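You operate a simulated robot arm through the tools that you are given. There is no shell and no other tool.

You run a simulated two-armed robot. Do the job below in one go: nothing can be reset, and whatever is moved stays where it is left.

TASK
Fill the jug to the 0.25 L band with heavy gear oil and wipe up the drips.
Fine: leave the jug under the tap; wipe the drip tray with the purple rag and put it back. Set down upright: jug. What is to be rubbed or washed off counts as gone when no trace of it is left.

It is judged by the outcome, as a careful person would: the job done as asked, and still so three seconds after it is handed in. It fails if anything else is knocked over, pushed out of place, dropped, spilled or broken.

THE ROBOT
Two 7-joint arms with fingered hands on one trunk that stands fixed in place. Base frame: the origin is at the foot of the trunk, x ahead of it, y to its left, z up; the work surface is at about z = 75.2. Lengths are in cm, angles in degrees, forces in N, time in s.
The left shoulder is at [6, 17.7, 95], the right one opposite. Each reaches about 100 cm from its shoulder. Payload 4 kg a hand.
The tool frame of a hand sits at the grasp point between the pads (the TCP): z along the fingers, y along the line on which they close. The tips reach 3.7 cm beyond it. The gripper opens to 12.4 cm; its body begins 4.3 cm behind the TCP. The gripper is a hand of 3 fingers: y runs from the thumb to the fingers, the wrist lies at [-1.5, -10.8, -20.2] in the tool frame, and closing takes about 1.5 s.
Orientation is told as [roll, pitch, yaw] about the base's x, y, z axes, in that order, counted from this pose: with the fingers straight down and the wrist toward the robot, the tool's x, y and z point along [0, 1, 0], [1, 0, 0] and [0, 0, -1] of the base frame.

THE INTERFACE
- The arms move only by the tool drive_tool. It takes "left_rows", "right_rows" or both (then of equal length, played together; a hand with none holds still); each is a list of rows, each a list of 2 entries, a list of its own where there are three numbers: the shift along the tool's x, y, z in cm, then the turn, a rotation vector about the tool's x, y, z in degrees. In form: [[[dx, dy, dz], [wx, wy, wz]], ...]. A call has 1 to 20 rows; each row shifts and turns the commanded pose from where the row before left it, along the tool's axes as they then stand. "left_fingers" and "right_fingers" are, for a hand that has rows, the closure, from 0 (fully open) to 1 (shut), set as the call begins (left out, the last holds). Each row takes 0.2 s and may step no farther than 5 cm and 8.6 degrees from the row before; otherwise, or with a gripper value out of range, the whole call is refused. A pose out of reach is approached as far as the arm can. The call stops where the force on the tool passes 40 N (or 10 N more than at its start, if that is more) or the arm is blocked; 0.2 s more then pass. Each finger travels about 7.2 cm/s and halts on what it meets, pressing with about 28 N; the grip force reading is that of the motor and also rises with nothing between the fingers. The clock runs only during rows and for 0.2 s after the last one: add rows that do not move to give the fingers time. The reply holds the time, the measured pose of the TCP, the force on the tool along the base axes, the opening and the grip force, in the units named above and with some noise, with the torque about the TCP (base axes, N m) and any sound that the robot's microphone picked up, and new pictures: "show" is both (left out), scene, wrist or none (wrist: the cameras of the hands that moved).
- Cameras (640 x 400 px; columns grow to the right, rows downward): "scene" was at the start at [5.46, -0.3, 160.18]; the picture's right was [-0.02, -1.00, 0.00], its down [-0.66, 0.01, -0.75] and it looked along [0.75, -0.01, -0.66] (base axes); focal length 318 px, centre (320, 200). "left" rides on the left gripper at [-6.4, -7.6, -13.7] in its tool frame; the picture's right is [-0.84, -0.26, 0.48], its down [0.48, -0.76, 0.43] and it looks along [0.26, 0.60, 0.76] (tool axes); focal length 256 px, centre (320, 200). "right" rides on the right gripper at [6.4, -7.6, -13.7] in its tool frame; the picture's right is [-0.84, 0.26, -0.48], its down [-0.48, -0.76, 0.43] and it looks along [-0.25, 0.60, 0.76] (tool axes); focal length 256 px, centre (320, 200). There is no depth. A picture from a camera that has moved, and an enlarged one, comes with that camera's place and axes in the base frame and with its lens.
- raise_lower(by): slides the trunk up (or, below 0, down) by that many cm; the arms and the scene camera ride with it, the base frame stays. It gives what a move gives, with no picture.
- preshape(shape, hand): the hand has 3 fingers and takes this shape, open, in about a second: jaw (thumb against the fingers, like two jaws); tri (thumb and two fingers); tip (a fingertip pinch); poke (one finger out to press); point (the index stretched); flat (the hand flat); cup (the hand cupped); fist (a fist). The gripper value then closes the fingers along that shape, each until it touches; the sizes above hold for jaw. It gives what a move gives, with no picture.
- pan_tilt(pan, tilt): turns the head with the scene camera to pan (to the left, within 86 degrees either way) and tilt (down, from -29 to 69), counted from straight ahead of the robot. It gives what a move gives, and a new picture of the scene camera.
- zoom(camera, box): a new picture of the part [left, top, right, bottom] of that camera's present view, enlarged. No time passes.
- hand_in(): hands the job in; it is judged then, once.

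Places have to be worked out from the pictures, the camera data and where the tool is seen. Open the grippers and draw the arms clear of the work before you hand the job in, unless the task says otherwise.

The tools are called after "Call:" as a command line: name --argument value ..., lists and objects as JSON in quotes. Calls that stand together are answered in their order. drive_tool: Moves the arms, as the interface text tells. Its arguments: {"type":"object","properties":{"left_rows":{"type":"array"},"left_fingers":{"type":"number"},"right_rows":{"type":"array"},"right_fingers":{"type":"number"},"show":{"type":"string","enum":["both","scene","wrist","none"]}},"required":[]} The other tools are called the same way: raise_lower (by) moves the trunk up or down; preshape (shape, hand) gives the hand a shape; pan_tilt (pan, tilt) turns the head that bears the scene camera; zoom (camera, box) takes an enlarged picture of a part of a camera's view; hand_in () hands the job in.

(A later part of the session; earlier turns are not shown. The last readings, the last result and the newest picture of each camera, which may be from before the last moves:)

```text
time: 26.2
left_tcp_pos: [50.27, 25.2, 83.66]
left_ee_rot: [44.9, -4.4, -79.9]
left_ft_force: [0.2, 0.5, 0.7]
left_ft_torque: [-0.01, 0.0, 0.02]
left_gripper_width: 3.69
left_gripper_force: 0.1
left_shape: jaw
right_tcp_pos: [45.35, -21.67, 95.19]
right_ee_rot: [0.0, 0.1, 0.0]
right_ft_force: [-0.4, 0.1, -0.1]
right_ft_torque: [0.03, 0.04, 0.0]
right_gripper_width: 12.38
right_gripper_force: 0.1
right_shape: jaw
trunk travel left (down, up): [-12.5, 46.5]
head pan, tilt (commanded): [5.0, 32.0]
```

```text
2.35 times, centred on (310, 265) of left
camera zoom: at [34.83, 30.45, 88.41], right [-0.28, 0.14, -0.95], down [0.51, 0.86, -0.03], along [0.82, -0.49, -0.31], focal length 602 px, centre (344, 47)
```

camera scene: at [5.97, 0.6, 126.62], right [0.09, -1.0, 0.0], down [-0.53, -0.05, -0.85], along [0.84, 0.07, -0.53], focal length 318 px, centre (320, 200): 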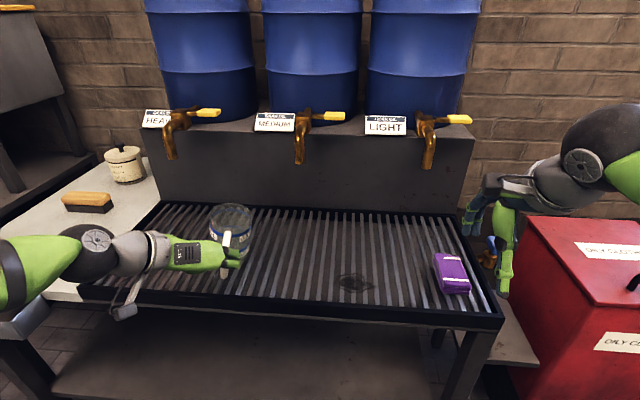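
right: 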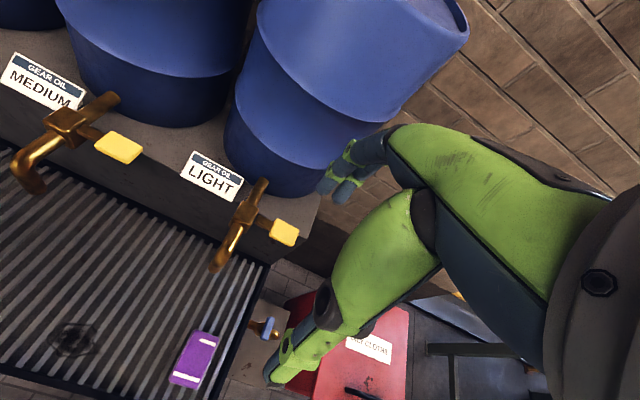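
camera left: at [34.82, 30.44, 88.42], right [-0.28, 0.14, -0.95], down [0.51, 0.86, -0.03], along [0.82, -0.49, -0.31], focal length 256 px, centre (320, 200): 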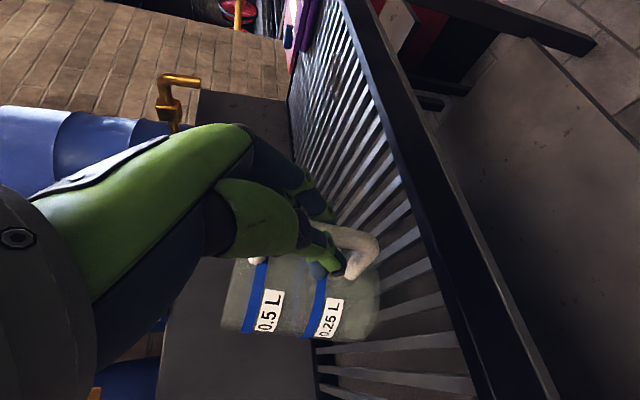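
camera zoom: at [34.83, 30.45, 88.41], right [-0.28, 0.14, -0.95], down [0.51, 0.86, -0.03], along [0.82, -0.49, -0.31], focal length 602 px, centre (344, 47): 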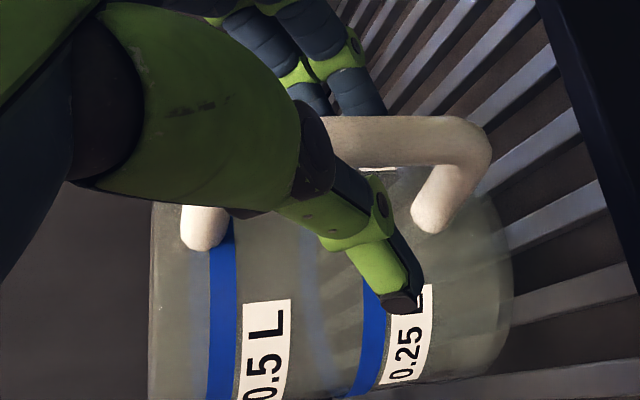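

The jug stands upright again, its bar now near (50.9, 24.0), i.e. 1.3 cm toward the finger side and too close to the palm. I open a little more, recentre, level the roll, and back off 2 cm so the pads' outer part takes the bar.

Call:
drive_tool --left_rows '[[[0, 0, 0], [0, 0, 0]], [[0, 0, 0], [0, 0, 0]], [[0, 0.65, -1.0], [1.6, 0, 1.6]], [[0, 0.65, -1.0], [1.6, 0, 1.6]], [[0, 0, 0], [0, 0, 0]]]' --left_fingers 0.5 --show "none"

Call:
zoom --camera "scene" --box '[170, 190, 300, 290]'

Call:
zoom --camera "left" --box '[220, 180, 400, 350]'

```text
time: 27.4
left_tcp_pos: [48.91, 23.89, 85.18]
left_ee_rot: [44.8, 0.1, -79.9]
left_ft_force: [-0.1, -0.5, 0.4]
left_ft_torque: [-0.02, 0.02, -0.01]
left_gripper_width: 6.15
left_gripper_force: 0.1
left_shape: jaw
right_tcp_pos: [45.35, -21.58, 95.19]
right_ee_rot: [0.1, -0.1, 0.0]
right_ft_force: [-0.5, -1.3, 0.6]
right_ft_torque: [0.0, -0.03, -0.05]
right_gripper_width: 12.35
right_gripper_force: 0.0
right_shape: jaw
trunk travel left (down, up): [-12.5, 46.5]
head pan, tilt (commanded): [5.0, 32.0]
```

```text
4.00 times, centred on (235, 240) of scene
camera zoom: at [5.97, 0.6, 126.62], right [0.09, -1.0, 0.0], down [-0.53, -0.05, -0.85], along [0.84, 0.07, -0.53], focal length 1272 px, centre (660, 40)
```

zoom: 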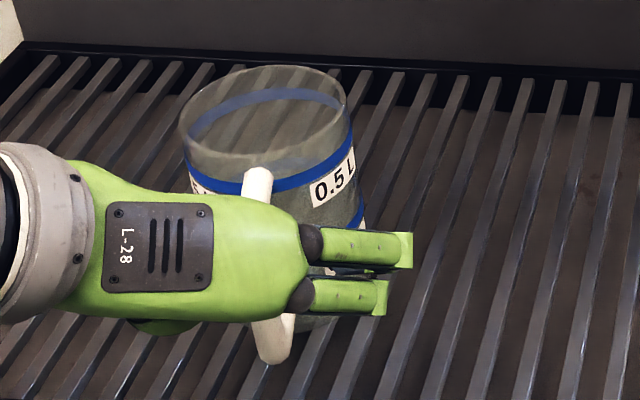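

```text
2.35 times, centred on (310, 265) of left
camera zoom: at [33.6, 28.72, 90.49], right [-0.3, 0.21, -0.93], down [0.51, 0.86, 0.03], along [0.81, -0.46, -0.36], focal length 602 px, centre (344, 47)
```

zoom: 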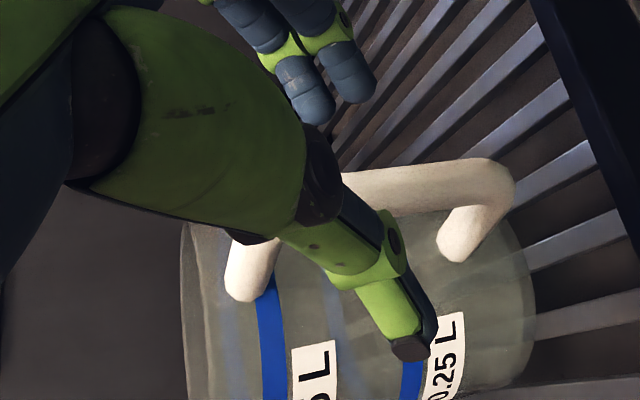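

The bar is centred but crosses the fingers at 45°, so one finger would miss. I'll back off, lower the trunk further and use a flatter hand so both fingers meet the vertical bar squarely.

Call:
drive_tool --left_rows '[[[0, 0, -4], [0, 0, 0]], [[0, 0, -4], [0, 0, 0]], [[0, 0, -2], [0, 0, 0]], [[2.82, 0, -2.84], [0, 0, 0]], [[2.82, 0, -2.84], [0, 0, 0]]]' --right_rows '[[[0, 0, -3], [0, 0, 0]], [[0, 0, -3], [0, 0, 0]], [[0, 0, -3], [0, 0, 0]], [[0, 0, -3], [0, 0, 0]], [[0, 0, -3], [0, 0, 0]]]' --show "none"

Call:
raise_lower --by -12

Call:
drive_tool --left_rows '[[[0, 0, 0], [0, 8, 0]], [[0, 0, 0], [0, 8, 0]], [[0, 0, 0], [0, 8, 0]]]' --show "both"

```text
time: 28.6
left_tcp_pos: [41.66, 22.63, 100.29]
left_ee_rot: [44.6, 0.1, -79.8]
left_ft_force: [0.8, -0.2, -0.1]
left_ft_torque: [-0.01, 0.03, -0.03]
left_gripper_width: 6.17
left_gripper_force: 0.1
left_shape: jaw
right_tcp_pos: [45.6, -21.7, 110.18]
right_ee_rot: [0.0, 0.0, 0.0]
right_ft_force: [0.8, -0.5, 0.1]
right_ft_torque: [0.01, 0.02, 0.0]
right_gripper_width: 12.35
right_gripper_force: 0.1
right_shape: jaw
trunk travel left (down, up): [-12.5, 46.5]
head pan, tilt (commanded): [5.0, 32.0]
```

```text
time: 30.1
left_tcp_pos: [41.73, 22.61, 88.38]
left_ee_rot: [44.8, 0.1, -79.9]
left_ft_force: [-0.2, 0.0, 0.3]
left_ft_torque: [-0.01, -0.02, 0.04]
left_gripper_width: 6.16
left_gripper_force: 0.0
left_shape: jaw
right_tcp_pos: [45.56, -21.58, 98.22]
right_ee_rot: [0.0, 0.0, 0.0]
right_ft_force: [-0.5, 0.0, -0.6]
right_ft_torque: [-0.04, -0.02, -0.01]
right_gripper_width: 12.36
right_gripper_force: 0.1
right_shape: jaw
trunk travel left (down, up): [-0.5, 58.5]
head pan, tilt (commanded): [5.0, 32.0]
```

```text
time: 30.9
left_tcp_pos: [41.65, 22.7, 88.21]
left_ee_rot: [68.9, 0.0, -79.9]
left_ft_force: [-0.2, -0.5, -0.7]
left_ft_torque: [-0.01, 0.0, 0.01]
left_gripper_width: 6.19
left_gripper_force: 0.0
left_shape: jaw
right_tcp_pos: [45.59, -21.66, 98.06]
right_ee_rot: [0.0, 0.0, 0.1]
right_ft_force: [0.2, -0.9, 0.4]
right_ft_torque: [-0.01, 0.02, 0.01]
right_gripper_width: 12.34
right_gripper_force: 0.1
right_shape: jaw
trunk travel left (down, up): [-0.5, 58.5]
head pan, tilt (commanded): [5.0, 32.0]
camera scene: at [5.99, 0.61, 114.62], right [0.09, -1.0, 0.0], down [-0.53, -0.05, -0.85], along [0.84, 0.07, -0.53], focal length 318 px, centre (320, 200)
camera left: at [25.55, 27.37, 87.49], right [0.1, 0.28, -0.95], down [0.44, 0.85, 0.3], along [0.89, -0.45, -0.04], focal length 256 px, centre (320, 200)
```

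scene: 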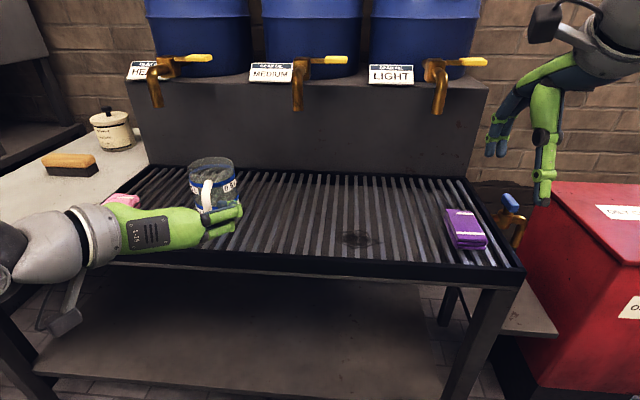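
left: 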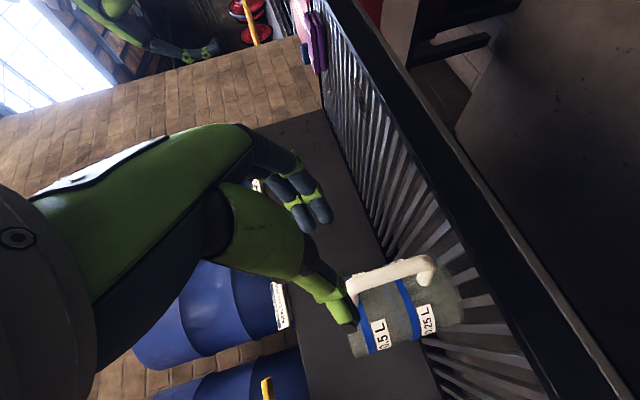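

The arm reaches this flatter pose. I advance so that the bar sits about 2 cm beyond the TCP, at mid-height z≈83.

Call:
drive_tool --left_rows '[[[-0.5, 0.05, 2.87], [0, 0, 0]], [[-0.5, 0.05, 2.87], [0, 0, 0]], [[-0.5, 0.05, 2.87], [0, 0, 0]], [[0, 0, 0], [0, 0, 0]]]' --show "none"

Call:
zoom --camera "scene" --box '[140, 140, 270, 240]'

Call:
zoom --camera "left" --box '[220, 180, 420, 350]'

```text
time: 31.9
left_tcp_pos: [49.09, 24.01, 83.97]
left_ee_rot: [68.8, 0.1, -79.7]
left_ft_force: [-0.2, -0.2, -0.3]
left_ft_torque: [-0.03, -0.02, -0.01]
left_gripper_width: 6.19
left_gripper_force: 0.0
left_shape: jaw
right_tcp_pos: [45.59, -21.66, 98.08]
right_ee_rot: [0.0, -0.1, -0.1]
right_ft_force: [-0.5, 0.0, -0.9]
right_ft_torque: [-0.02, -0.01, 0.04]
right_gripper_width: 12.37
right_gripper_force: 0.1
right_shape: jaw
trunk travel left (down, up): [-0.5, 58.5]
head pan, tilt (commanded): [5.0, 32.0]
```

```text
4.00 times, centred on (205, 190) of scene
camera zoom: at [5.98, 0.61, 114.62], right [0.09, -1.0, 0.0], down [-0.53, -0.05, -0.85], along [0.84, 0.07, -0.53], focal length 1272 px, centre (780, 240)
```

zoom: 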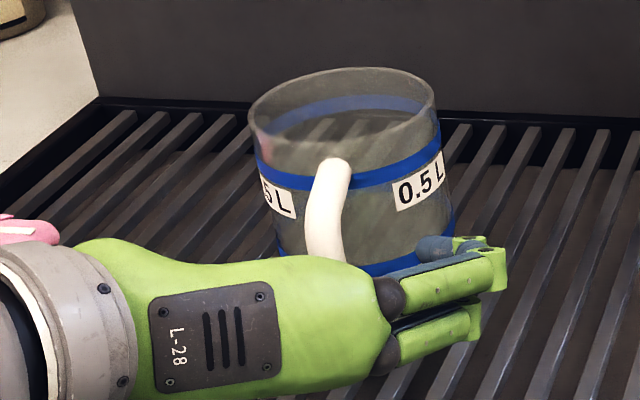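

```text
2.35 times, centred on (320, 265) of left
camera zoom: at [32.95, 28.61, 83.1], right [0.1, 0.28, -0.96], down [0.44, 0.85, 0.29], along [0.89, -0.45, -0.04], focal length 602 px, centre (320, 47)
```

zoom: 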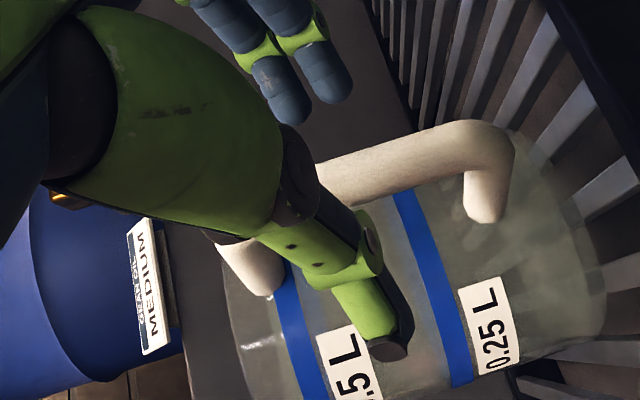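

The bar is centred between the digits. I close to about 1.9 cm opening and look again.

Call:
drive_tool --left_rows '[[[0, 0, 0], [0, 0, 0]], [[0, 0, 0], [0, 0, 0]], [[0, 0, 0], [0, 0, 0]], [[0, 0, 0], [0, 0, 0]]]' --left_fingers 0.82 --show "none"

Call:
zoom --camera "scene" --box '[140, 140, 270, 240]'

Call:
zoom --camera "left" --box '[220, 180, 420, 350]'

```text
time: 32.9
left_tcp_pos: [48.97, 23.89, 84.01]
left_ee_rot: [68.8, 0.0, -80.0]
left_ft_force: [0.7, -0.5, -0.2]
left_ft_torque: [0.03, 0.02, -0.01]
left_gripper_width: 2.29
left_gripper_force: 0.0
left_shape: jaw
right_tcp_pos: [45.5, -21.57, 98.04]
right_ee_rot: [0.0, 0.0, 0.0]
right_ft_force: [0.2, 0.3, -0.6]
right_ft_torque: [-0.02, 0.03, 0.03]
right_gripper_width: 12.37
right_gripper_force: 0.0
right_shape: jaw
trunk travel left (down, up): [-0.5, 58.5]
head pan, tilt (commanded): [5.0, 32.0]
```

```text
4.00 times, centred on (205, 190) of scene
camera zoom: at [5.98, 0.62, 114.62], right [0.09, -1.0, 0.0], down [-0.53, -0.05, -0.85], along [0.84, 0.07, -0.53], focal length 1272 px, centre (780, 240)
```

zoom: 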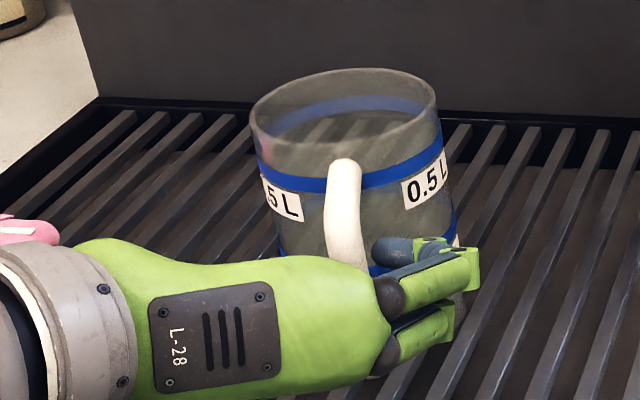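

```text
2.35 times, centred on (320, 265) of left
camera zoom: at [32.93, 28.6, 83.12], right [0.1, 0.28, -0.96], down [0.44, 0.85, 0.29], along [0.89, -0.45, -0.04], focal length 602 px, centre (320, 47)
```

zoom: 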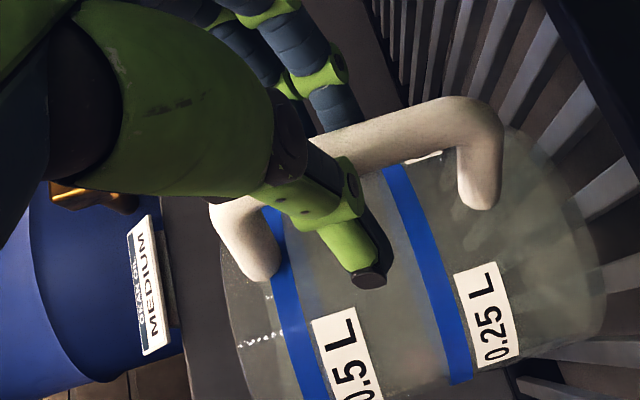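

The finger tips curl inward beyond the bar: in "jaw" the digits form a hollow around the TCP and meet at the tips, so a thin bar needs another shape. I back off and study how "tri" and "tip" close in free air.

Call:
drive_tool --left_rows '[[[0, 0, 0], [0, 0, 0]], [[0, 0, 0], [0, 0, 0]], [[0, 0, -3], [0, 0, 0]], [[0, 0, -3], [0, 0, 0]], [[0, 0, -3], [0, 0, 0]]]' --left_fingers 0.5 --show "none"

Call:
preshape --hand "left" --shape "tip"

Call:
zoom --camera "scene" --box '[120, 160, 280, 260]'

Call:
zoom --camera "left" --box '[0, 0, 640, 400]'

```text
time: 34.1
left_tcp_pos: [40.7, 22.44, 87.22]
left_ee_rot: [68.7, 0.1, -79.9]
left_ft_force: [0.2, -0.1, 0.5]
left_ft_torque: [0.01, -0.03, -0.02]
left_gripper_width: 6.17
left_gripper_force: 0.0
left_shape: jaw
right_tcp_pos: [45.53, -21.59, 98.14]
right_ee_rot: [-0.1, 0.0, -0.1]
right_ft_force: [-0.7, 0.2, 0.8]
right_ft_torque: [-0.04, 0.03, 0.0]
right_gripper_width: 12.37
right_gripper_force: 0.0
right_shape: jaw
trunk travel left (down, up): [-0.5, 58.5]
head pan, tilt (commanded): [5.0, 32.0]
```

```text
time: 35.0
left_tcp_pos: [40.92, 22.62, 87.08]
left_ee_rot: [68.8, 0.2, -79.9]
left_ft_force: [0.0, 0.5, 0.5]
left_ft_torque: [0.0, 0.02, -0.03]
left_gripper_width: 12.36
left_gripper_force: 0.0
left_shape: tip
right_tcp_pos: [45.62, -21.6, 98.15]
right_ee_rot: [0.0, 0.1, -0.1]
right_ft_force: [-0.4, 0.6, -0.3]
right_ft_torque: [0.0, 0.0, -0.02]
right_gripper_width: 12.36
right_gripper_force: 0.0
right_shape: jaw
trunk travel left (down, up): [-0.5, 58.5]
head pan, tilt (commanded): [5.0, 32.0]
```

```text
4.00 times, centred on (200, 210) of scene
camera zoom: at [5.98, 0.61, 114.62], right [0.09, -1.0, 0.0], down [-0.53, -0.05, -0.85], along [0.84, 0.07, -0.53], focal length 1272 px, centre (800, 160)
```

zoom: 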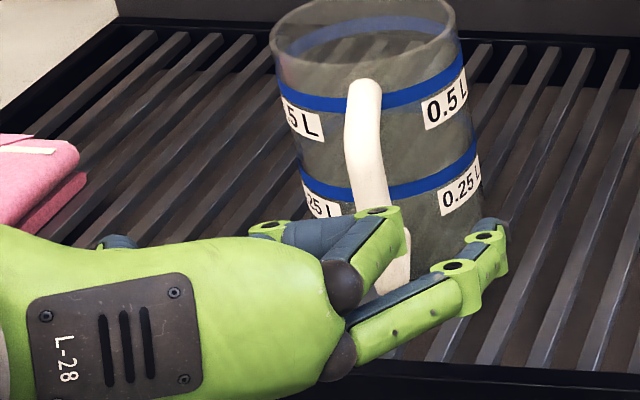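

```text
1.00 times, centred on (320, 200) of left (not enlarged: the box is as wide or as high as the picture)
camera zoom: at [24.77, 27.26, 86.27], right [0.1, 0.28, -0.96], down [0.44, 0.85, 0.29], along [0.89, -0.45, -0.04], focal length 256 px, centre (320, 200)
```

zoom: 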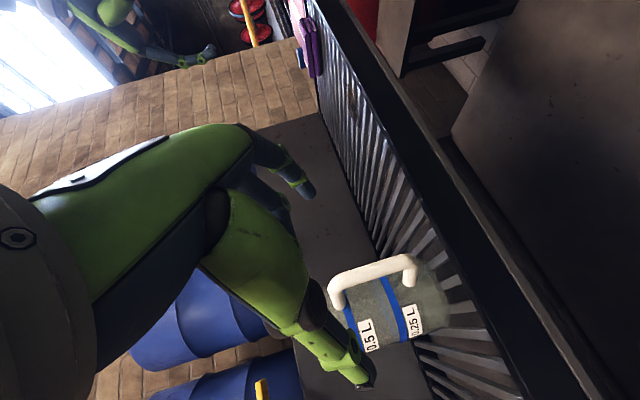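

In "tip" one finger is curled away and the other opposes the thumb. I close it in free air to see where the tips meet.

Call:
drive_tool --left_rows '[[[0, 0, 0], [0, 0, 0]], [[0, 0, 0], [0, 0, 0]], [[0, 0, 0], [0, 0, 0]], [[0, 0, 0], [0, 0, 0]], [[0, 0, 0], [0, 0, 0]], [[0, 0, 0], [0, 0, 0]], [[0, 0, 0], [0, 0, 0]]]' --left_fingers 1 --show "none"

Call:
zoom --camera "scene" --box '[120, 160, 280, 260]'

Call:
zoom --camera "left" --box '[200, 120, 440, 390]'

Call:
preshape --hand "left" --shape "tri"

Call:
zoom --camera "scene" --box '[120, 160, 280, 260]'

Call:
zoom --camera "left" --box '[200, 120, 440, 390]'

```text
time: 36.6
left_tcp_pos: [41.05, 22.6, 87.21]
left_ee_rot: [68.8, 0.2, -80.0]
left_ft_force: [-0.5, -0.5, 0.3]
left_ft_torque: [-0.03, 0.01, -0.01]
left_gripper_width: 0.0
left_gripper_force: 27.9
left_shape: tip
right_tcp_pos: [45.54, -21.57, 98.1]
right_ee_rot: [0.1, -0.1, -0.1]
right_ft_force: [-0.3, 0.6, -0.7]
right_ft_torque: [-0.01, 0.01, 0.01]
right_gripper_width: 12.37
right_gripper_force: 0.0
right_shape: jaw
trunk travel left (down, up): [-0.5, 58.5]
head pan, tilt (commanded): [5.0, 32.0]
```

```text
4.00 times, centred on (200, 210) of scene
camera zoom: at [5.98, 0.62, 114.62], right [0.09, -1.0, 0.0], down [-0.53, -0.05, -0.85], along [0.84, 0.07, -0.53], focal length 1272 px, centre (800, 160)
```

zoom: 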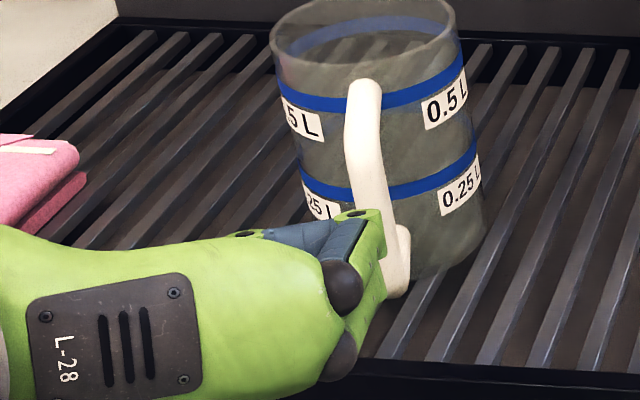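

```text
1.48 times, centred on (320, 255) of left
camera zoom: at [24.76, 27.25, 86.27], right [0.1, 0.28, -0.96], down [0.44, 0.85, 0.29], along [0.89, -0.45, -0.04], focal length 379 px, centre (320, 118)
```

zoom: 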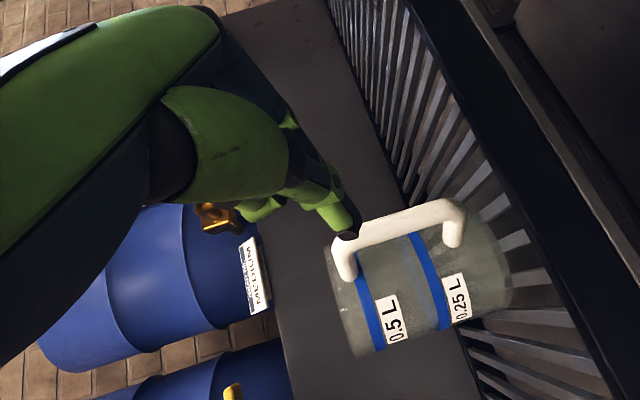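

```text
time: 37.5
left_tcp_pos: [41.01, 22.55, 87.07]
left_ee_rot: [68.8, 0.2, -79.9]
left_ft_force: [0.6, -0.1, -0.4]
left_ft_torque: [0.03, 0.02, 0.03]
left_gripper_width: 12.37
left_gripper_force: 0.0
left_shape: tri
right_tcp_pos: [45.57, -21.57, 98.11]
right_ee_rot: [0.0, -0.1, 0.0]
right_ft_force: [-0.1, -1.0, -0.2]
right_ft_torque: [-0.01, -0.02, 0.0]
right_gripper_width: 12.39
right_gripper_force: 0.0
right_shape: jaw
trunk travel left (down, up): [-0.5, 58.5]
head pan, tilt (commanded): [5.0, 32.0]
```

```text
4.00 times, centred on (200, 210) of scene
camera zoom: at [5.98, 0.61, 114.62], right [0.09, -1.0, 0.0], down [-0.53, -0.05, -0.85], along [0.84, 0.07, -0.53], focal length 1272 px, centre (800, 160)
```

zoom: 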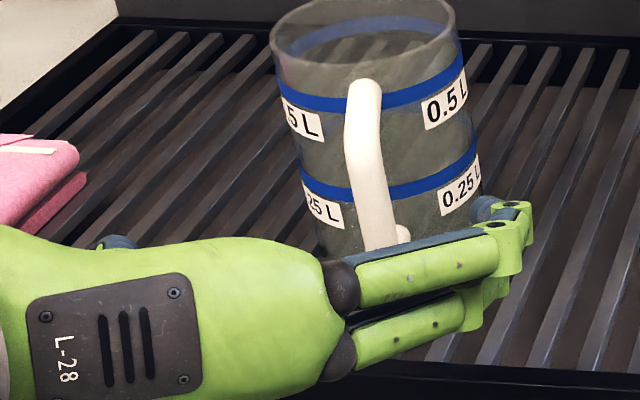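

```text
1.48 times, centred on (320, 255) of left
camera zoom: at [24.76, 27.25, 86.27], right [0.1, 0.28, -0.96], down [0.44, 0.85, 0.29], along [0.89, -0.45, -0.04], focal length 379 px, centre (320, 118)
```

zoom: 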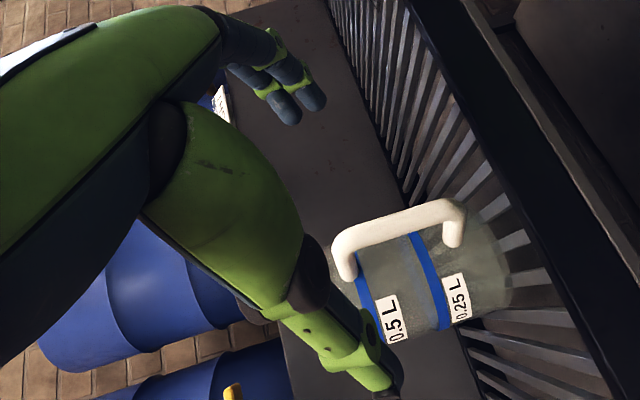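

"tri" uses both fingers against the thumb. I close it in free air to see how the tips meet.

Call:
drive_tool --left_rows '[[[0, 0, 0], [0, 0, 0]], [[0, 0, 0], [0, 0, 0]], [[0, 0, 0], [0, 0, 0]], [[0, 0, 0], [0, 0, 0]], [[0, 0, 0], [0, 0, 0]], [[0, 0, 0], [0, 0, 0]], [[0, 0, 0], [0, 0, 0]]]' --left_fingers 0.88 --show "none"

Call:
zoom --camera "scene" --box '[120, 160, 280, 260]'

Call:
zoom --camera "left" --box '[220, 150, 400, 350]'

Call:
preshape --hand "left" --shape "jaw"

Call:
drive_tool --left_rows '[[[0, 0, 0], [0, 0, 0]], [[0, 0, 0], [0, 0, 0]], [[0, 0, 0], [0, 0, 0]], [[0, 0, 0], [0, 0, 0]], [[0, 0, 0], [0, 0, 0]], [[0, 0, 0], [0, 0, 0]], [[0, 0, 0], [0, 0, 0]]]' --left_fingers 0.88 --show "none"

Call:
zoom --camera "scene" --box '[120, 160, 280, 260]'

Call:
zoom --camera "left" --box '[220, 150, 400, 350]'

```text
time: 39.1
left_tcp_pos: [40.89, 22.58, 87.11]
left_ee_rot: [68.7, 0.1, -79.8]
left_ft_force: [0.4, 0.0, 0.4]
left_ft_torque: [-0.02, 0.0, -0.02]
left_gripper_width: 1.52
left_gripper_force: 0.1
left_shape: tri
right_tcp_pos: [45.53, -21.63, 98.17]
right_ee_rot: [-0.1, 0.0, -0.1]
right_ft_force: [-0.2, 0.0, -0.1]
right_ft_torque: [0.0, -0.03, 0.02]
right_gripper_width: 12.35
right_gripper_force: 0.0
right_shape: jaw
trunk travel left (down, up): [-0.5, 58.5]
head pan, tilt (commanded): [5.0, 32.0]
```

```text
4.00 times, centred on (200, 210) of scene
camera zoom: at [5.98, 0.61, 114.62], right [0.09, -1.0, 0.0], down [-0.53, -0.05, -0.85], along [0.84, 0.07, -0.53], focal length 1272 px, centre (800, 160)
```

zoom: 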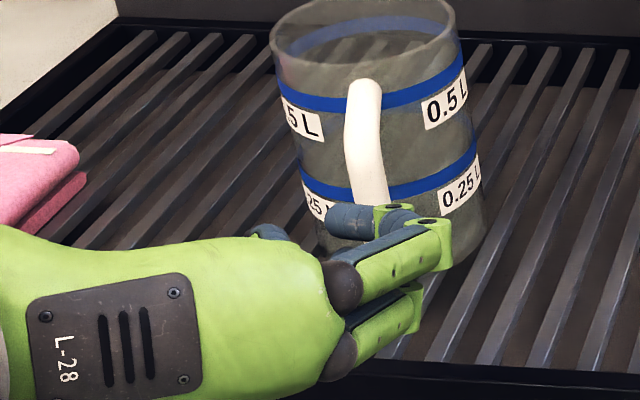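

```text
2.00 times, centred on (310, 250) of left
camera zoom: at [24.76, 27.25, 86.27], right [0.1, 0.28, -0.96], down [0.44, 0.85, 0.29], along [0.89, -0.45, -0.04], focal length 512 px, centre (340, 100)
```

zoom: 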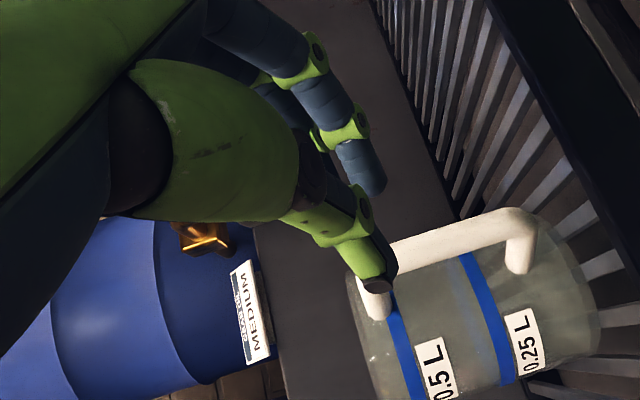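

```text
time: 40.0
left_tcp_pos: [40.97, 22.59, 87.06]
left_ee_rot: [68.8, 0.1, -79.9]
left_ft_force: [-0.9, 0.3, 0.4]
left_ft_torque: [0.0, 0.0, -0.02]
left_gripper_width: 12.37
left_gripper_force: 0.0
left_shape: jaw
right_tcp_pos: [45.54, -21.57, 98.16]
right_ee_rot: [0.0, 0.0, 0.0]
right_ft_force: [-0.7, 0.7, 0.3]
right_ft_torque: [-0.03, 0.0, -0.03]
right_gripper_width: 12.36
right_gripper_force: 0.1
right_shape: jaw
trunk travel left (down, up): [-0.5, 58.5]
head pan, tilt (commanded): [5.0, 32.0]
```

```text
time: 41.6
left_tcp_pos: [40.79, 22.56, 87.09]
left_ee_rot: [68.9, 0.1, -79.9]
left_ft_force: [-0.2, 0.6, 0.3]
left_ft_torque: [0.01, 0.02, -0.01]
left_gripper_width: 1.55
left_gripper_force: 0.1
left_shape: jaw
right_tcp_pos: [45.58, -21.51, 98.1]
right_ee_rot: [0.1, 0.0, 0.1]
right_ft_force: [0.5, -0.9, -1.0]
right_ft_torque: [0.0, -0.01, 0.05]
right_gripper_width: 12.36
right_gripper_force: 0.0
right_shape: jaw
trunk travel left (down, up): [-0.5, 58.5]
head pan, tilt (commanded): [5.0, 32.0]
```

```text
4.00 times, centred on (200, 210) of scene
camera zoom: at [5.98, 0.62, 114.62], right [0.09, -1.0, 0.0], down [-0.53, -0.05, -0.85], along [0.84, 0.07, -0.53], focal length 1272 px, centre (800, 160)
```

zoom: 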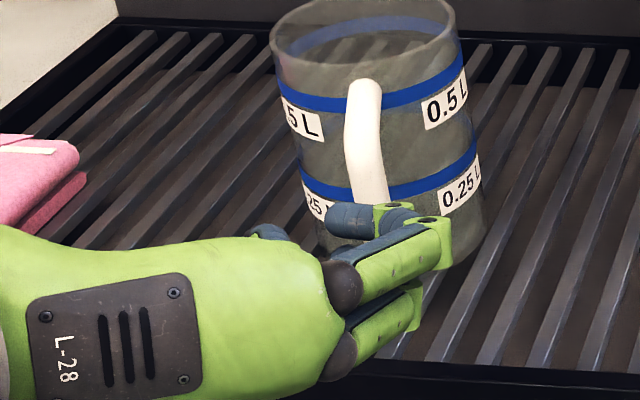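

```text
2.00 times, centred on (310, 250) of left
camera zoom: at [24.76, 27.25, 86.27], right [0.1, 0.28, -0.96], down [0.44, 0.85, 0.29], along [0.89, -0.45, -0.04], focal length 512 px, centre (340, 100)
```

zoom: 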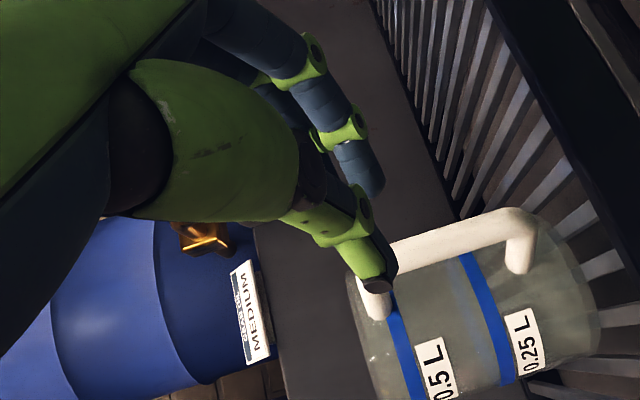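

Jaw closes at the fingertips (≈3.5 cm beyond the TCP) with a hollow behind. So I'll pinch the bar right at the tips: open halfway, flatten the hand to 75°, and place the bar (≈50.6, 23.4) about 3.3 cm beyond the TCP.

Call:
drive_tool --left_rows '[[[0, 0, 0], [0, 6, 0]], [[0, 0, 0], [0, 0, 0]], [[0, 0, 0], [0, 0, 0]], [[-0.49, 0.29, 2.38], [0, 0, 0]], [[-0.49, 0.29, 2.38], [0, 0, 0]], [[-0.49, 0.29, 2.38], [0, 0, 0]], [[0, 0, 0], [0, 0, 0]]]' --left_fingers 0.6 --show "none"

Call:
zoom --camera "scene" --box '[140, 140, 270, 240]'

Call:
zoom --camera "left" --box '[220, 180, 420, 350]'

```text
time: 43.2
left_tcp_pos: [47.31, 22.68, 83.78]
left_ee_rot: [74.8, -0.1, -79.9]
left_ft_force: [-0.5, 0.3, -0.4]
left_ft_torque: [0.03, 0.01, 0.0]
left_gripper_width: 4.91
left_gripper_force: 0.1
left_shape: jaw
right_tcp_pos: [45.61, -21.59, 98.17]
right_ee_rot: [-0.1, 0.0, 0.0]
right_ft_force: [-0.1, 0.3, 0.2]
right_ft_torque: [0.01, -0.06, 0.01]
right_gripper_width: 12.39
right_gripper_force: 0.1
right_shape: jaw
trunk travel left (down, up): [-0.5, 58.5]
head pan, tilt (commanded): [5.0, 32.0]
```

```text
4.00 times, centred on (205, 190) of scene
camera zoom: at [5.98, 0.61, 114.62], right [0.09, -1.0, 0.0], down [-0.53, -0.05, -0.85], along [0.84, 0.07, -0.53], focal length 1272 px, centre (780, 240)
```

zoom: 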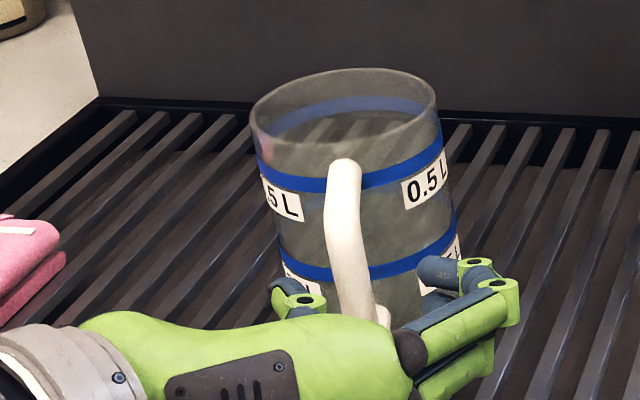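

```text
2.35 times, centred on (320, 265) of left
camera zoom: at [31.41, 27.35, 81.33], right [0.2, 0.3, -0.93], down [0.4, 0.84, 0.35], along [0.89, -0.45, 0.05], focal length 602 px, centre (320, 47)
```

zoom: 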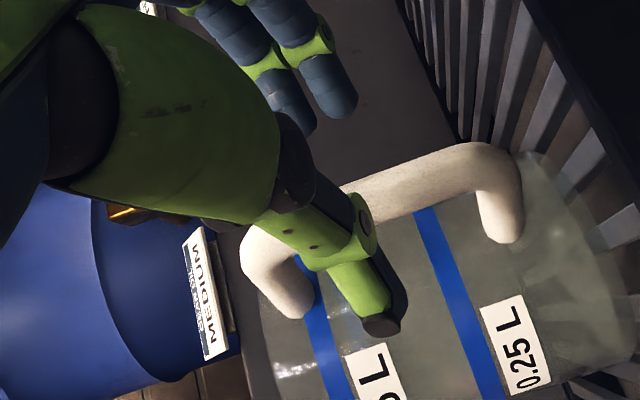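

The tips are level with the bar, but it's ~0.6 cm nearer the thumb. I shift the hand 0.6 cm toward the thumb side and close fully on the bar.

Call:
drive_tool --left_rows '[[[0, -0.6, 0.1], [0, 0, 0]], [[0, 0, 0], [0, 0, 0]]]' --show "none"

Call:
drive_tool --left_rows '[[[0, 0, 0], [0, 0, 0]], [[0, 0, 0], [0, 0, 0]], [[0, 0, 0], [0, 0, 0]], [[0, 0, 0], [0, 0, 0]], [[0, 0, 0], [0, 0, 0]]]' --left_fingers 1 --show "none"

Call:
zoom --camera "scene" --box '[140, 140, 270, 240]'

Call:
zoom --camera "left" --box '[220, 180, 420, 350]'

```text
time: 43.8
left_tcp_pos: [47.5, 23.25, 83.77]
left_ee_rot: [74.8, 0.2, -79.9]
left_ft_force: [1.3, -0.1, 0.5]
left_ft_torque: [0.01, 0.0, 0.01]
left_gripper_width: 4.94
left_gripper_force: 0.0
left_shape: jaw
right_tcp_pos: [45.58, -21.61, 98.16]
right_ee_rot: [0.0, 0.0, 0.0]
right_ft_force: [0.1, -0.3, -0.2]
right_ft_torque: [0.0, -0.03, -0.02]
right_gripper_width: 12.36
right_gripper_force: 0.0
right_shape: jaw
trunk travel left (down, up): [-0.5, 58.5]
head pan, tilt (commanded): [5.0, 32.0]
```

```text
time: 45.0
left_tcp_pos: [47.46, 23.19, 83.82]
left_ee_rot: [74.8, 0.0, -79.8]
left_ft_force: [-0.3, 0.1, -0.1]
left_ft_torque: [-0.05, -0.01, 0.04]
left_gripper_width: 0.9
left_gripper_force: 27.6
left_shape: jaw
right_tcp_pos: [45.67, -21.63, 98.12]
right_ee_rot: [0.0, -0.1, 0.0]
right_ft_force: [1.3, 0.0, 0.4]
right_ft_torque: [0.0, 0.0, 0.01]
right_gripper_width: 12.37
right_gripper_force: 0.1
right_shape: jaw
trunk travel left (down, up): [-0.5, 58.5]
head pan, tilt (commanded): [5.0, 32.0]
```

```text
4.00 times, centred on (205, 190) of scene
camera zoom: at [5.98, 0.62, 114.62], right [0.09, -1.0, 0.0], down [-0.53, -0.05, -0.85], along [0.84, 0.07, -0.53], focal length 1272 px, centre (780, 240)
```

zoom: 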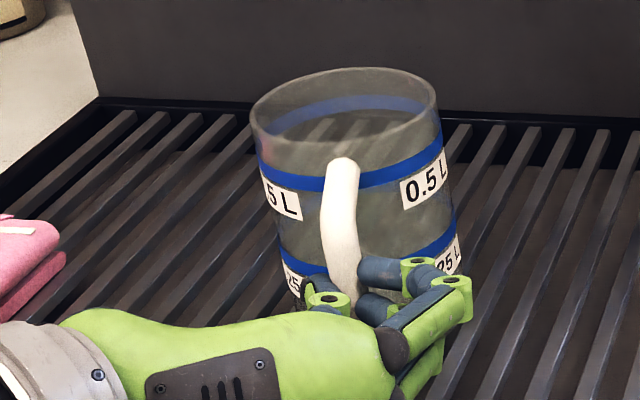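

```text
2.35 times, centred on (320, 265) of left
camera zoom: at [31.42, 27.99, 81.39], right [0.2, 0.3, -0.93], down [0.4, 0.84, 0.35], along [0.89, -0.45, 0.05], focal length 602 px, centre (320, 47)
```

zoom: 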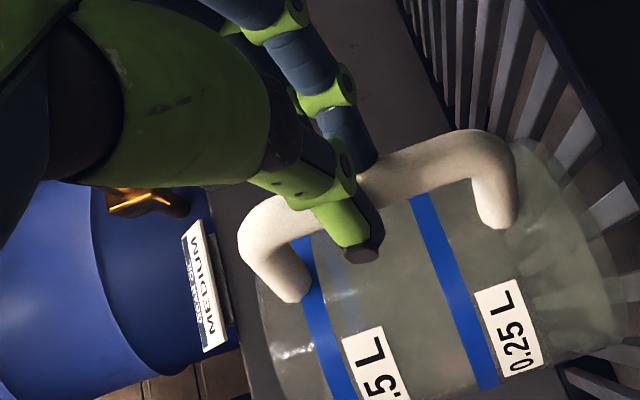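

A solid tip pinch now: opening 0.9 cm, 27.6 N, jug still upright. I test-lift by 1 cm to see if it holds level.

Call:
drive_tool --left_rows '[[[0.483, 0, -0.13], [0, 0, 0]], [[0.483, 0, -0.13], [0, 0, 0]], [[0, 0, 0], [0, 0, 0]], [[0, 0, 0], [0, 0, 0]]]' --show "none"

Call:
zoom --camera "scene" --box '[140, 140, 270, 240]'

Call:
zoom --camera "left" --box '[220, 180, 420, 350]'

```text
time: 46.0
left_tcp_pos: [47.34, 23.23, 84.86]
left_ee_rot: [74.8, 0.1, -79.9]
left_ft_force: [0.4, -0.4, -0.6]
left_ft_torque: [-0.03, 0.13, -0.03]
left_gripper_width: 0.85
left_gripper_force: 27.8
left_shape: jaw
right_tcp_pos: [45.57, -21.5, 97.96]
right_ee_rot: [0.0, 0.0, 0.0]
right_ft_force: [0.1, -0.3, 0.2]
right_ft_torque: [0.02, 0.0, -0.06]
right_gripper_width: 12.37
right_gripper_force: 0.0
right_shape: jaw
trunk travel left (down, up): [-0.5, 58.5]
head pan, tilt (commanded): [5.0, 32.0]
```

```text
4.00 times, centred on (205, 190) of scene
camera zoom: at [5.99, 0.62, 114.62], right [0.09, -1.0, 0.0], down [-0.53, -0.05, -0.85], along [0.84, 0.07, -0.53], focal length 1272 px, centre (780, 240)
```

zoom: 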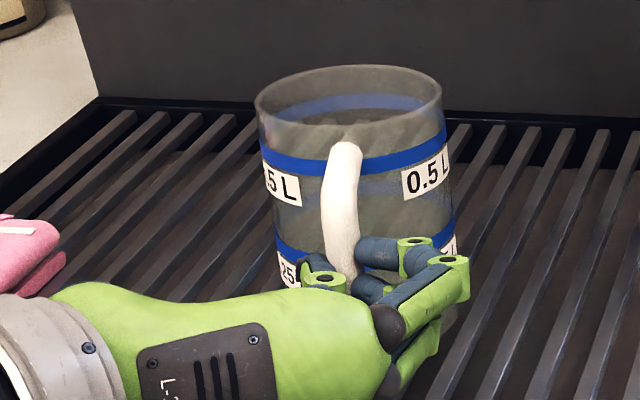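

```text
2.35 times, centred on (320, 265) of left
camera zoom: at [31.41, 27.98, 82.41], right [0.2, 0.3, -0.93], down [0.4, 0.84, 0.35], along [0.89, -0.45, 0.05], focal length 602 px, centre (320, 47)
```

zoom: 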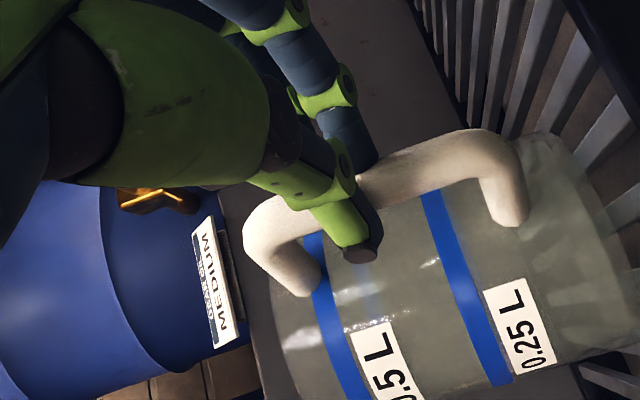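

The far edge stayed on the tray (force only −0.6 N), so the pinch droops when lifting; sliding level on the slats is safer. I lower back 0.9 cm and slide the jug halfway toward the heavy tap slowly.

Call:
drive_tool --left_rows '[[[-0.435, 0, 0.117], [0, 0, 0]], [[-0.435, 0, 0.117], [0, 0, 0]], [[0, 0, 0], [0, 0, 0]], [[0.2, -0.66, 0.73], [0, 0, 0]], [[0.2, -0.66, 0.73], [0, 0, 0]], [[0.2, -0.66, 0.73], [0, 0, 0]], [[0.2, -0.66, 0.73], [0, 0, 0]], [[0.2, -0.66, 0.73], [0, 0, 0]]]' --show "none"

Call:
zoom --camera "scene" --box '[120, 100, 280, 220]'

Call:
zoom --camera "left" --box '[220, 180, 420, 350]'

```text
time: 47.8
left_tcp_pos: [50.63, 27.01, 83.91]
left_ee_rot: [74.8, 0.2, -80.0]
left_ft_force: [-0.9, -0.2, -0.8]
left_ft_torque: [-0.1, 0.02, -0.07]
left_gripper_width: 0.84
left_gripper_force: 27.9
left_shape: jaw
right_tcp_pos: [45.48, -21.65, 98.18]
right_ee_rot: [0.0, 0.0, -0.1]
right_ft_force: [0.5, 0.2, -0.2]
right_ft_torque: [0.02, 0.0, 0.01]
right_gripper_width: 12.36
right_gripper_force: 0.1
right_shape: jaw
trunk travel left (down, up): [-0.5, 58.5]
head pan, tilt (commanded): [5.0, 32.0]
```

```text
3.33 times, centred on (200, 160) of scene
camera zoom: at [5.97, 0.61, 114.62], right [0.09, -1.0, 0.0], down [-0.53, -0.05, -0.85], along [0.84, 0.07, -0.53], focal length 1060 px, centre (720, 333)
```

zoom: 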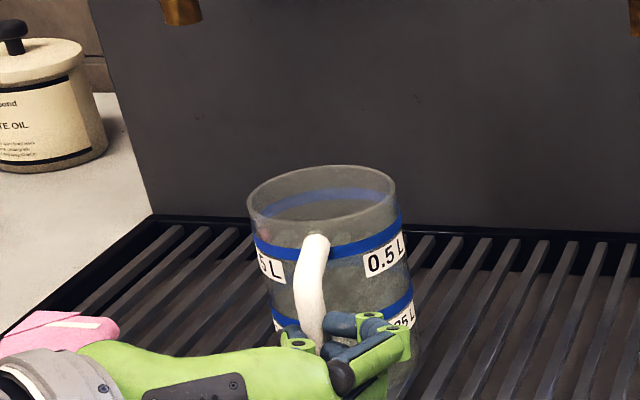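

```text
2.35 times, centred on (320, 265) of left
camera zoom: at [34.66, 31.79, 81.43], right [0.2, 0.3, -0.93], down [0.4, 0.84, 0.35], along [0.89, -0.45, 0.05], focal length 602 px, centre (320, 47)
```

zoom: 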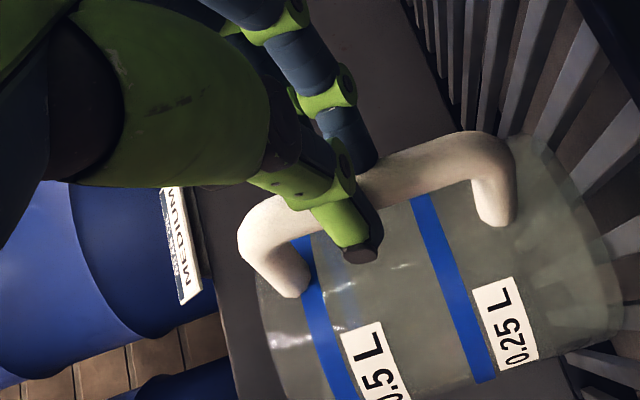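

Sliding works: the jug follows level, now near (62, 30), and the heavy spout's outlet re-measures at about (71, 41, 95.4). I continue the slide the remaining (8.9, 11.1) cm.

Call:
drive_tool --left_rows '[[[0.198, -0.671, 0.738], [0, 0, 0]], [[0.198, -0.671, 0.738], [0, 0, 0]], [[0.198, -0.671, 0.738], [0, 0, 0]], [[0.198, -0.671, 0.738], [0, 0, 0]], [[0.198, -0.671, 0.738], [0, 0, 0]], [[0.198, -0.671, 0.738], [0, 0, 0]], [[0.198, -0.671, 0.738], [0, 0, 0]], [[0.198, -0.671, 0.738], [0, 0, 0]], [[0.198, -0.671, 0.738], [0, 0, 0]], [[0.198, -0.671, 0.738], [0, 0, 0]], [[0.198, -0.671, 0.738], [0, 0, 0]], [[0.198, -0.671, 0.738], [0, 0, 0]]]' --show "both"

Call:
zoom --camera "scene" --box '[80, 60, 240, 180]'

```text
time: 50.4
left_tcp_pos: [58.22, 36.63, 83.65]
left_ee_rot: [74.7, 0.1, -79.9]
left_ft_force: [-0.4, -0.1, 0.1]
left_ft_torque: [-0.08, 0.02, 0.0]
left_gripper_width: 0.84
left_gripper_force: 28.1
left_shape: jaw
right_tcp_pos: [45.67, -21.71, 98.18]
right_ee_rot: [0.0, 0.0, 0.0]
right_ft_force: [0.7, 0.2, -0.2]
right_ft_torque: [0.02, -0.01, 0.03]
right_gripper_width: 12.36
right_gripper_force: 0.0
right_shape: jaw
trunk travel left (down, up): [-0.5, 58.5]
head pan, tilt (commanded): [5.0, 32.0]
camera scene: at [5.98, 0.61, 114.62], right [0.09, -1.0, 0.0], down [-0.53, -0.05, -0.85], along [0.84, 0.07, -0.53], focal length 318 px, centre (320, 200)
camera left: at [42.16, 41.44, 81.38], right [0.2, 0.3, -0.93], down [0.4, 0.84, 0.35], along [0.89, -0.45, 0.05], focal length 256 px, centre (320, 200)
```

scene: 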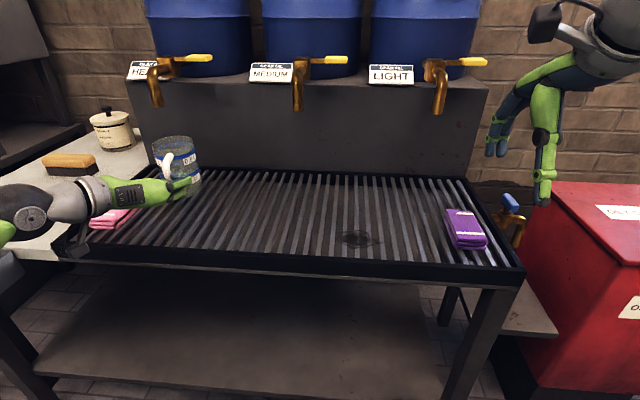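
left: 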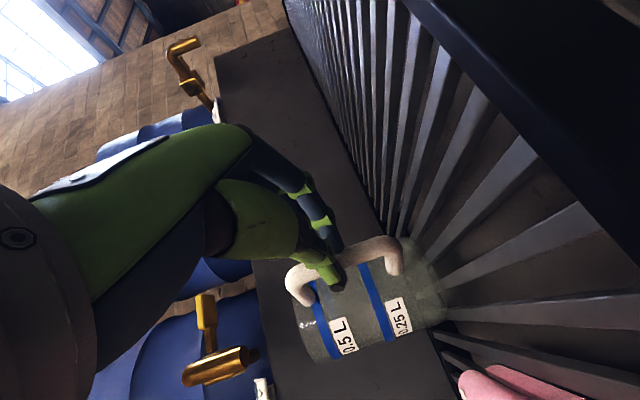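

```text
3.33 times, centred on (160, 120) of scene
camera zoom: at [5.98, 0.61, 114.62], right [0.09, -1.0, 0.0], down [-0.53, -0.05, -0.85], along [0.84, 0.07, -0.53], focal length 1060 px, centre (853, 467)
```

zoom: 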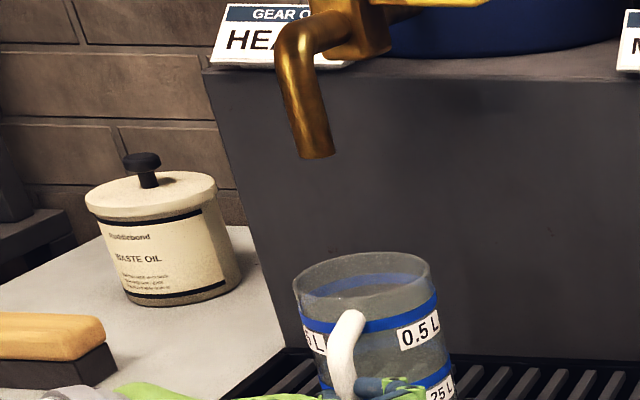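

By projecting the spout's drop onto the rim, the jug still needs about 2 cm more depth and 1.5 cm more to the left. I slide it the last bit and check again.

Call:
drive_tool --left_rows '[[[0.193, -0.41, 0.723], [0, 0, 0]], [[0.193, -0.41, 0.723], [0, 0, 0]], [[0.193, -0.41, 0.723], [0, 0, 0]], [[0, 0, 0], [0, 0, 0]]]' --show "none"

Call:
zoom --camera "scene" --box '[80, 60, 240, 180]'

```text
time: 51.4
left_tcp_pos: [60.2, 38.23, 83.74]
left_ee_rot: [74.7, 0.2, -79.9]
left_ft_force: [0.2, 0.9, -0.1]
left_ft_torque: [-0.08, 0.01, -0.04]
left_gripper_width: 0.85
left_gripper_force: 27.7
left_shape: jaw
right_tcp_pos: [45.59, -21.67, 98.12]
right_ee_rot: [0.0, 0.1, 0.1]
right_ft_force: [-0.2, 0.3, 0.3]
right_ft_torque: [-0.03, -0.01, 0.05]
right_gripper_width: 12.34
right_gripper_force: 0.1
right_shape: jaw
trunk travel left (down, up): [-0.5, 58.5]
head pan, tilt (commanded): [5.0, 32.0]
```

```text
3.33 times, centred on (160, 120) of scene
camera zoom: at [5.98, 0.62, 114.62], right [0.09, -1.0, 0.0], down [-0.53, -0.05, -0.85], along [0.84, 0.07, -0.53], focal length 1060 px, centre (853, 467)
```

zoom: 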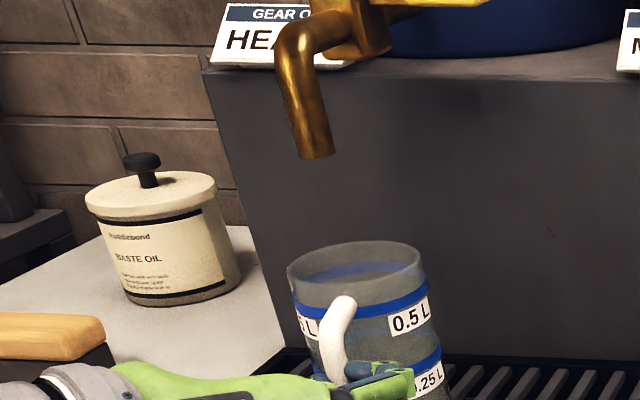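

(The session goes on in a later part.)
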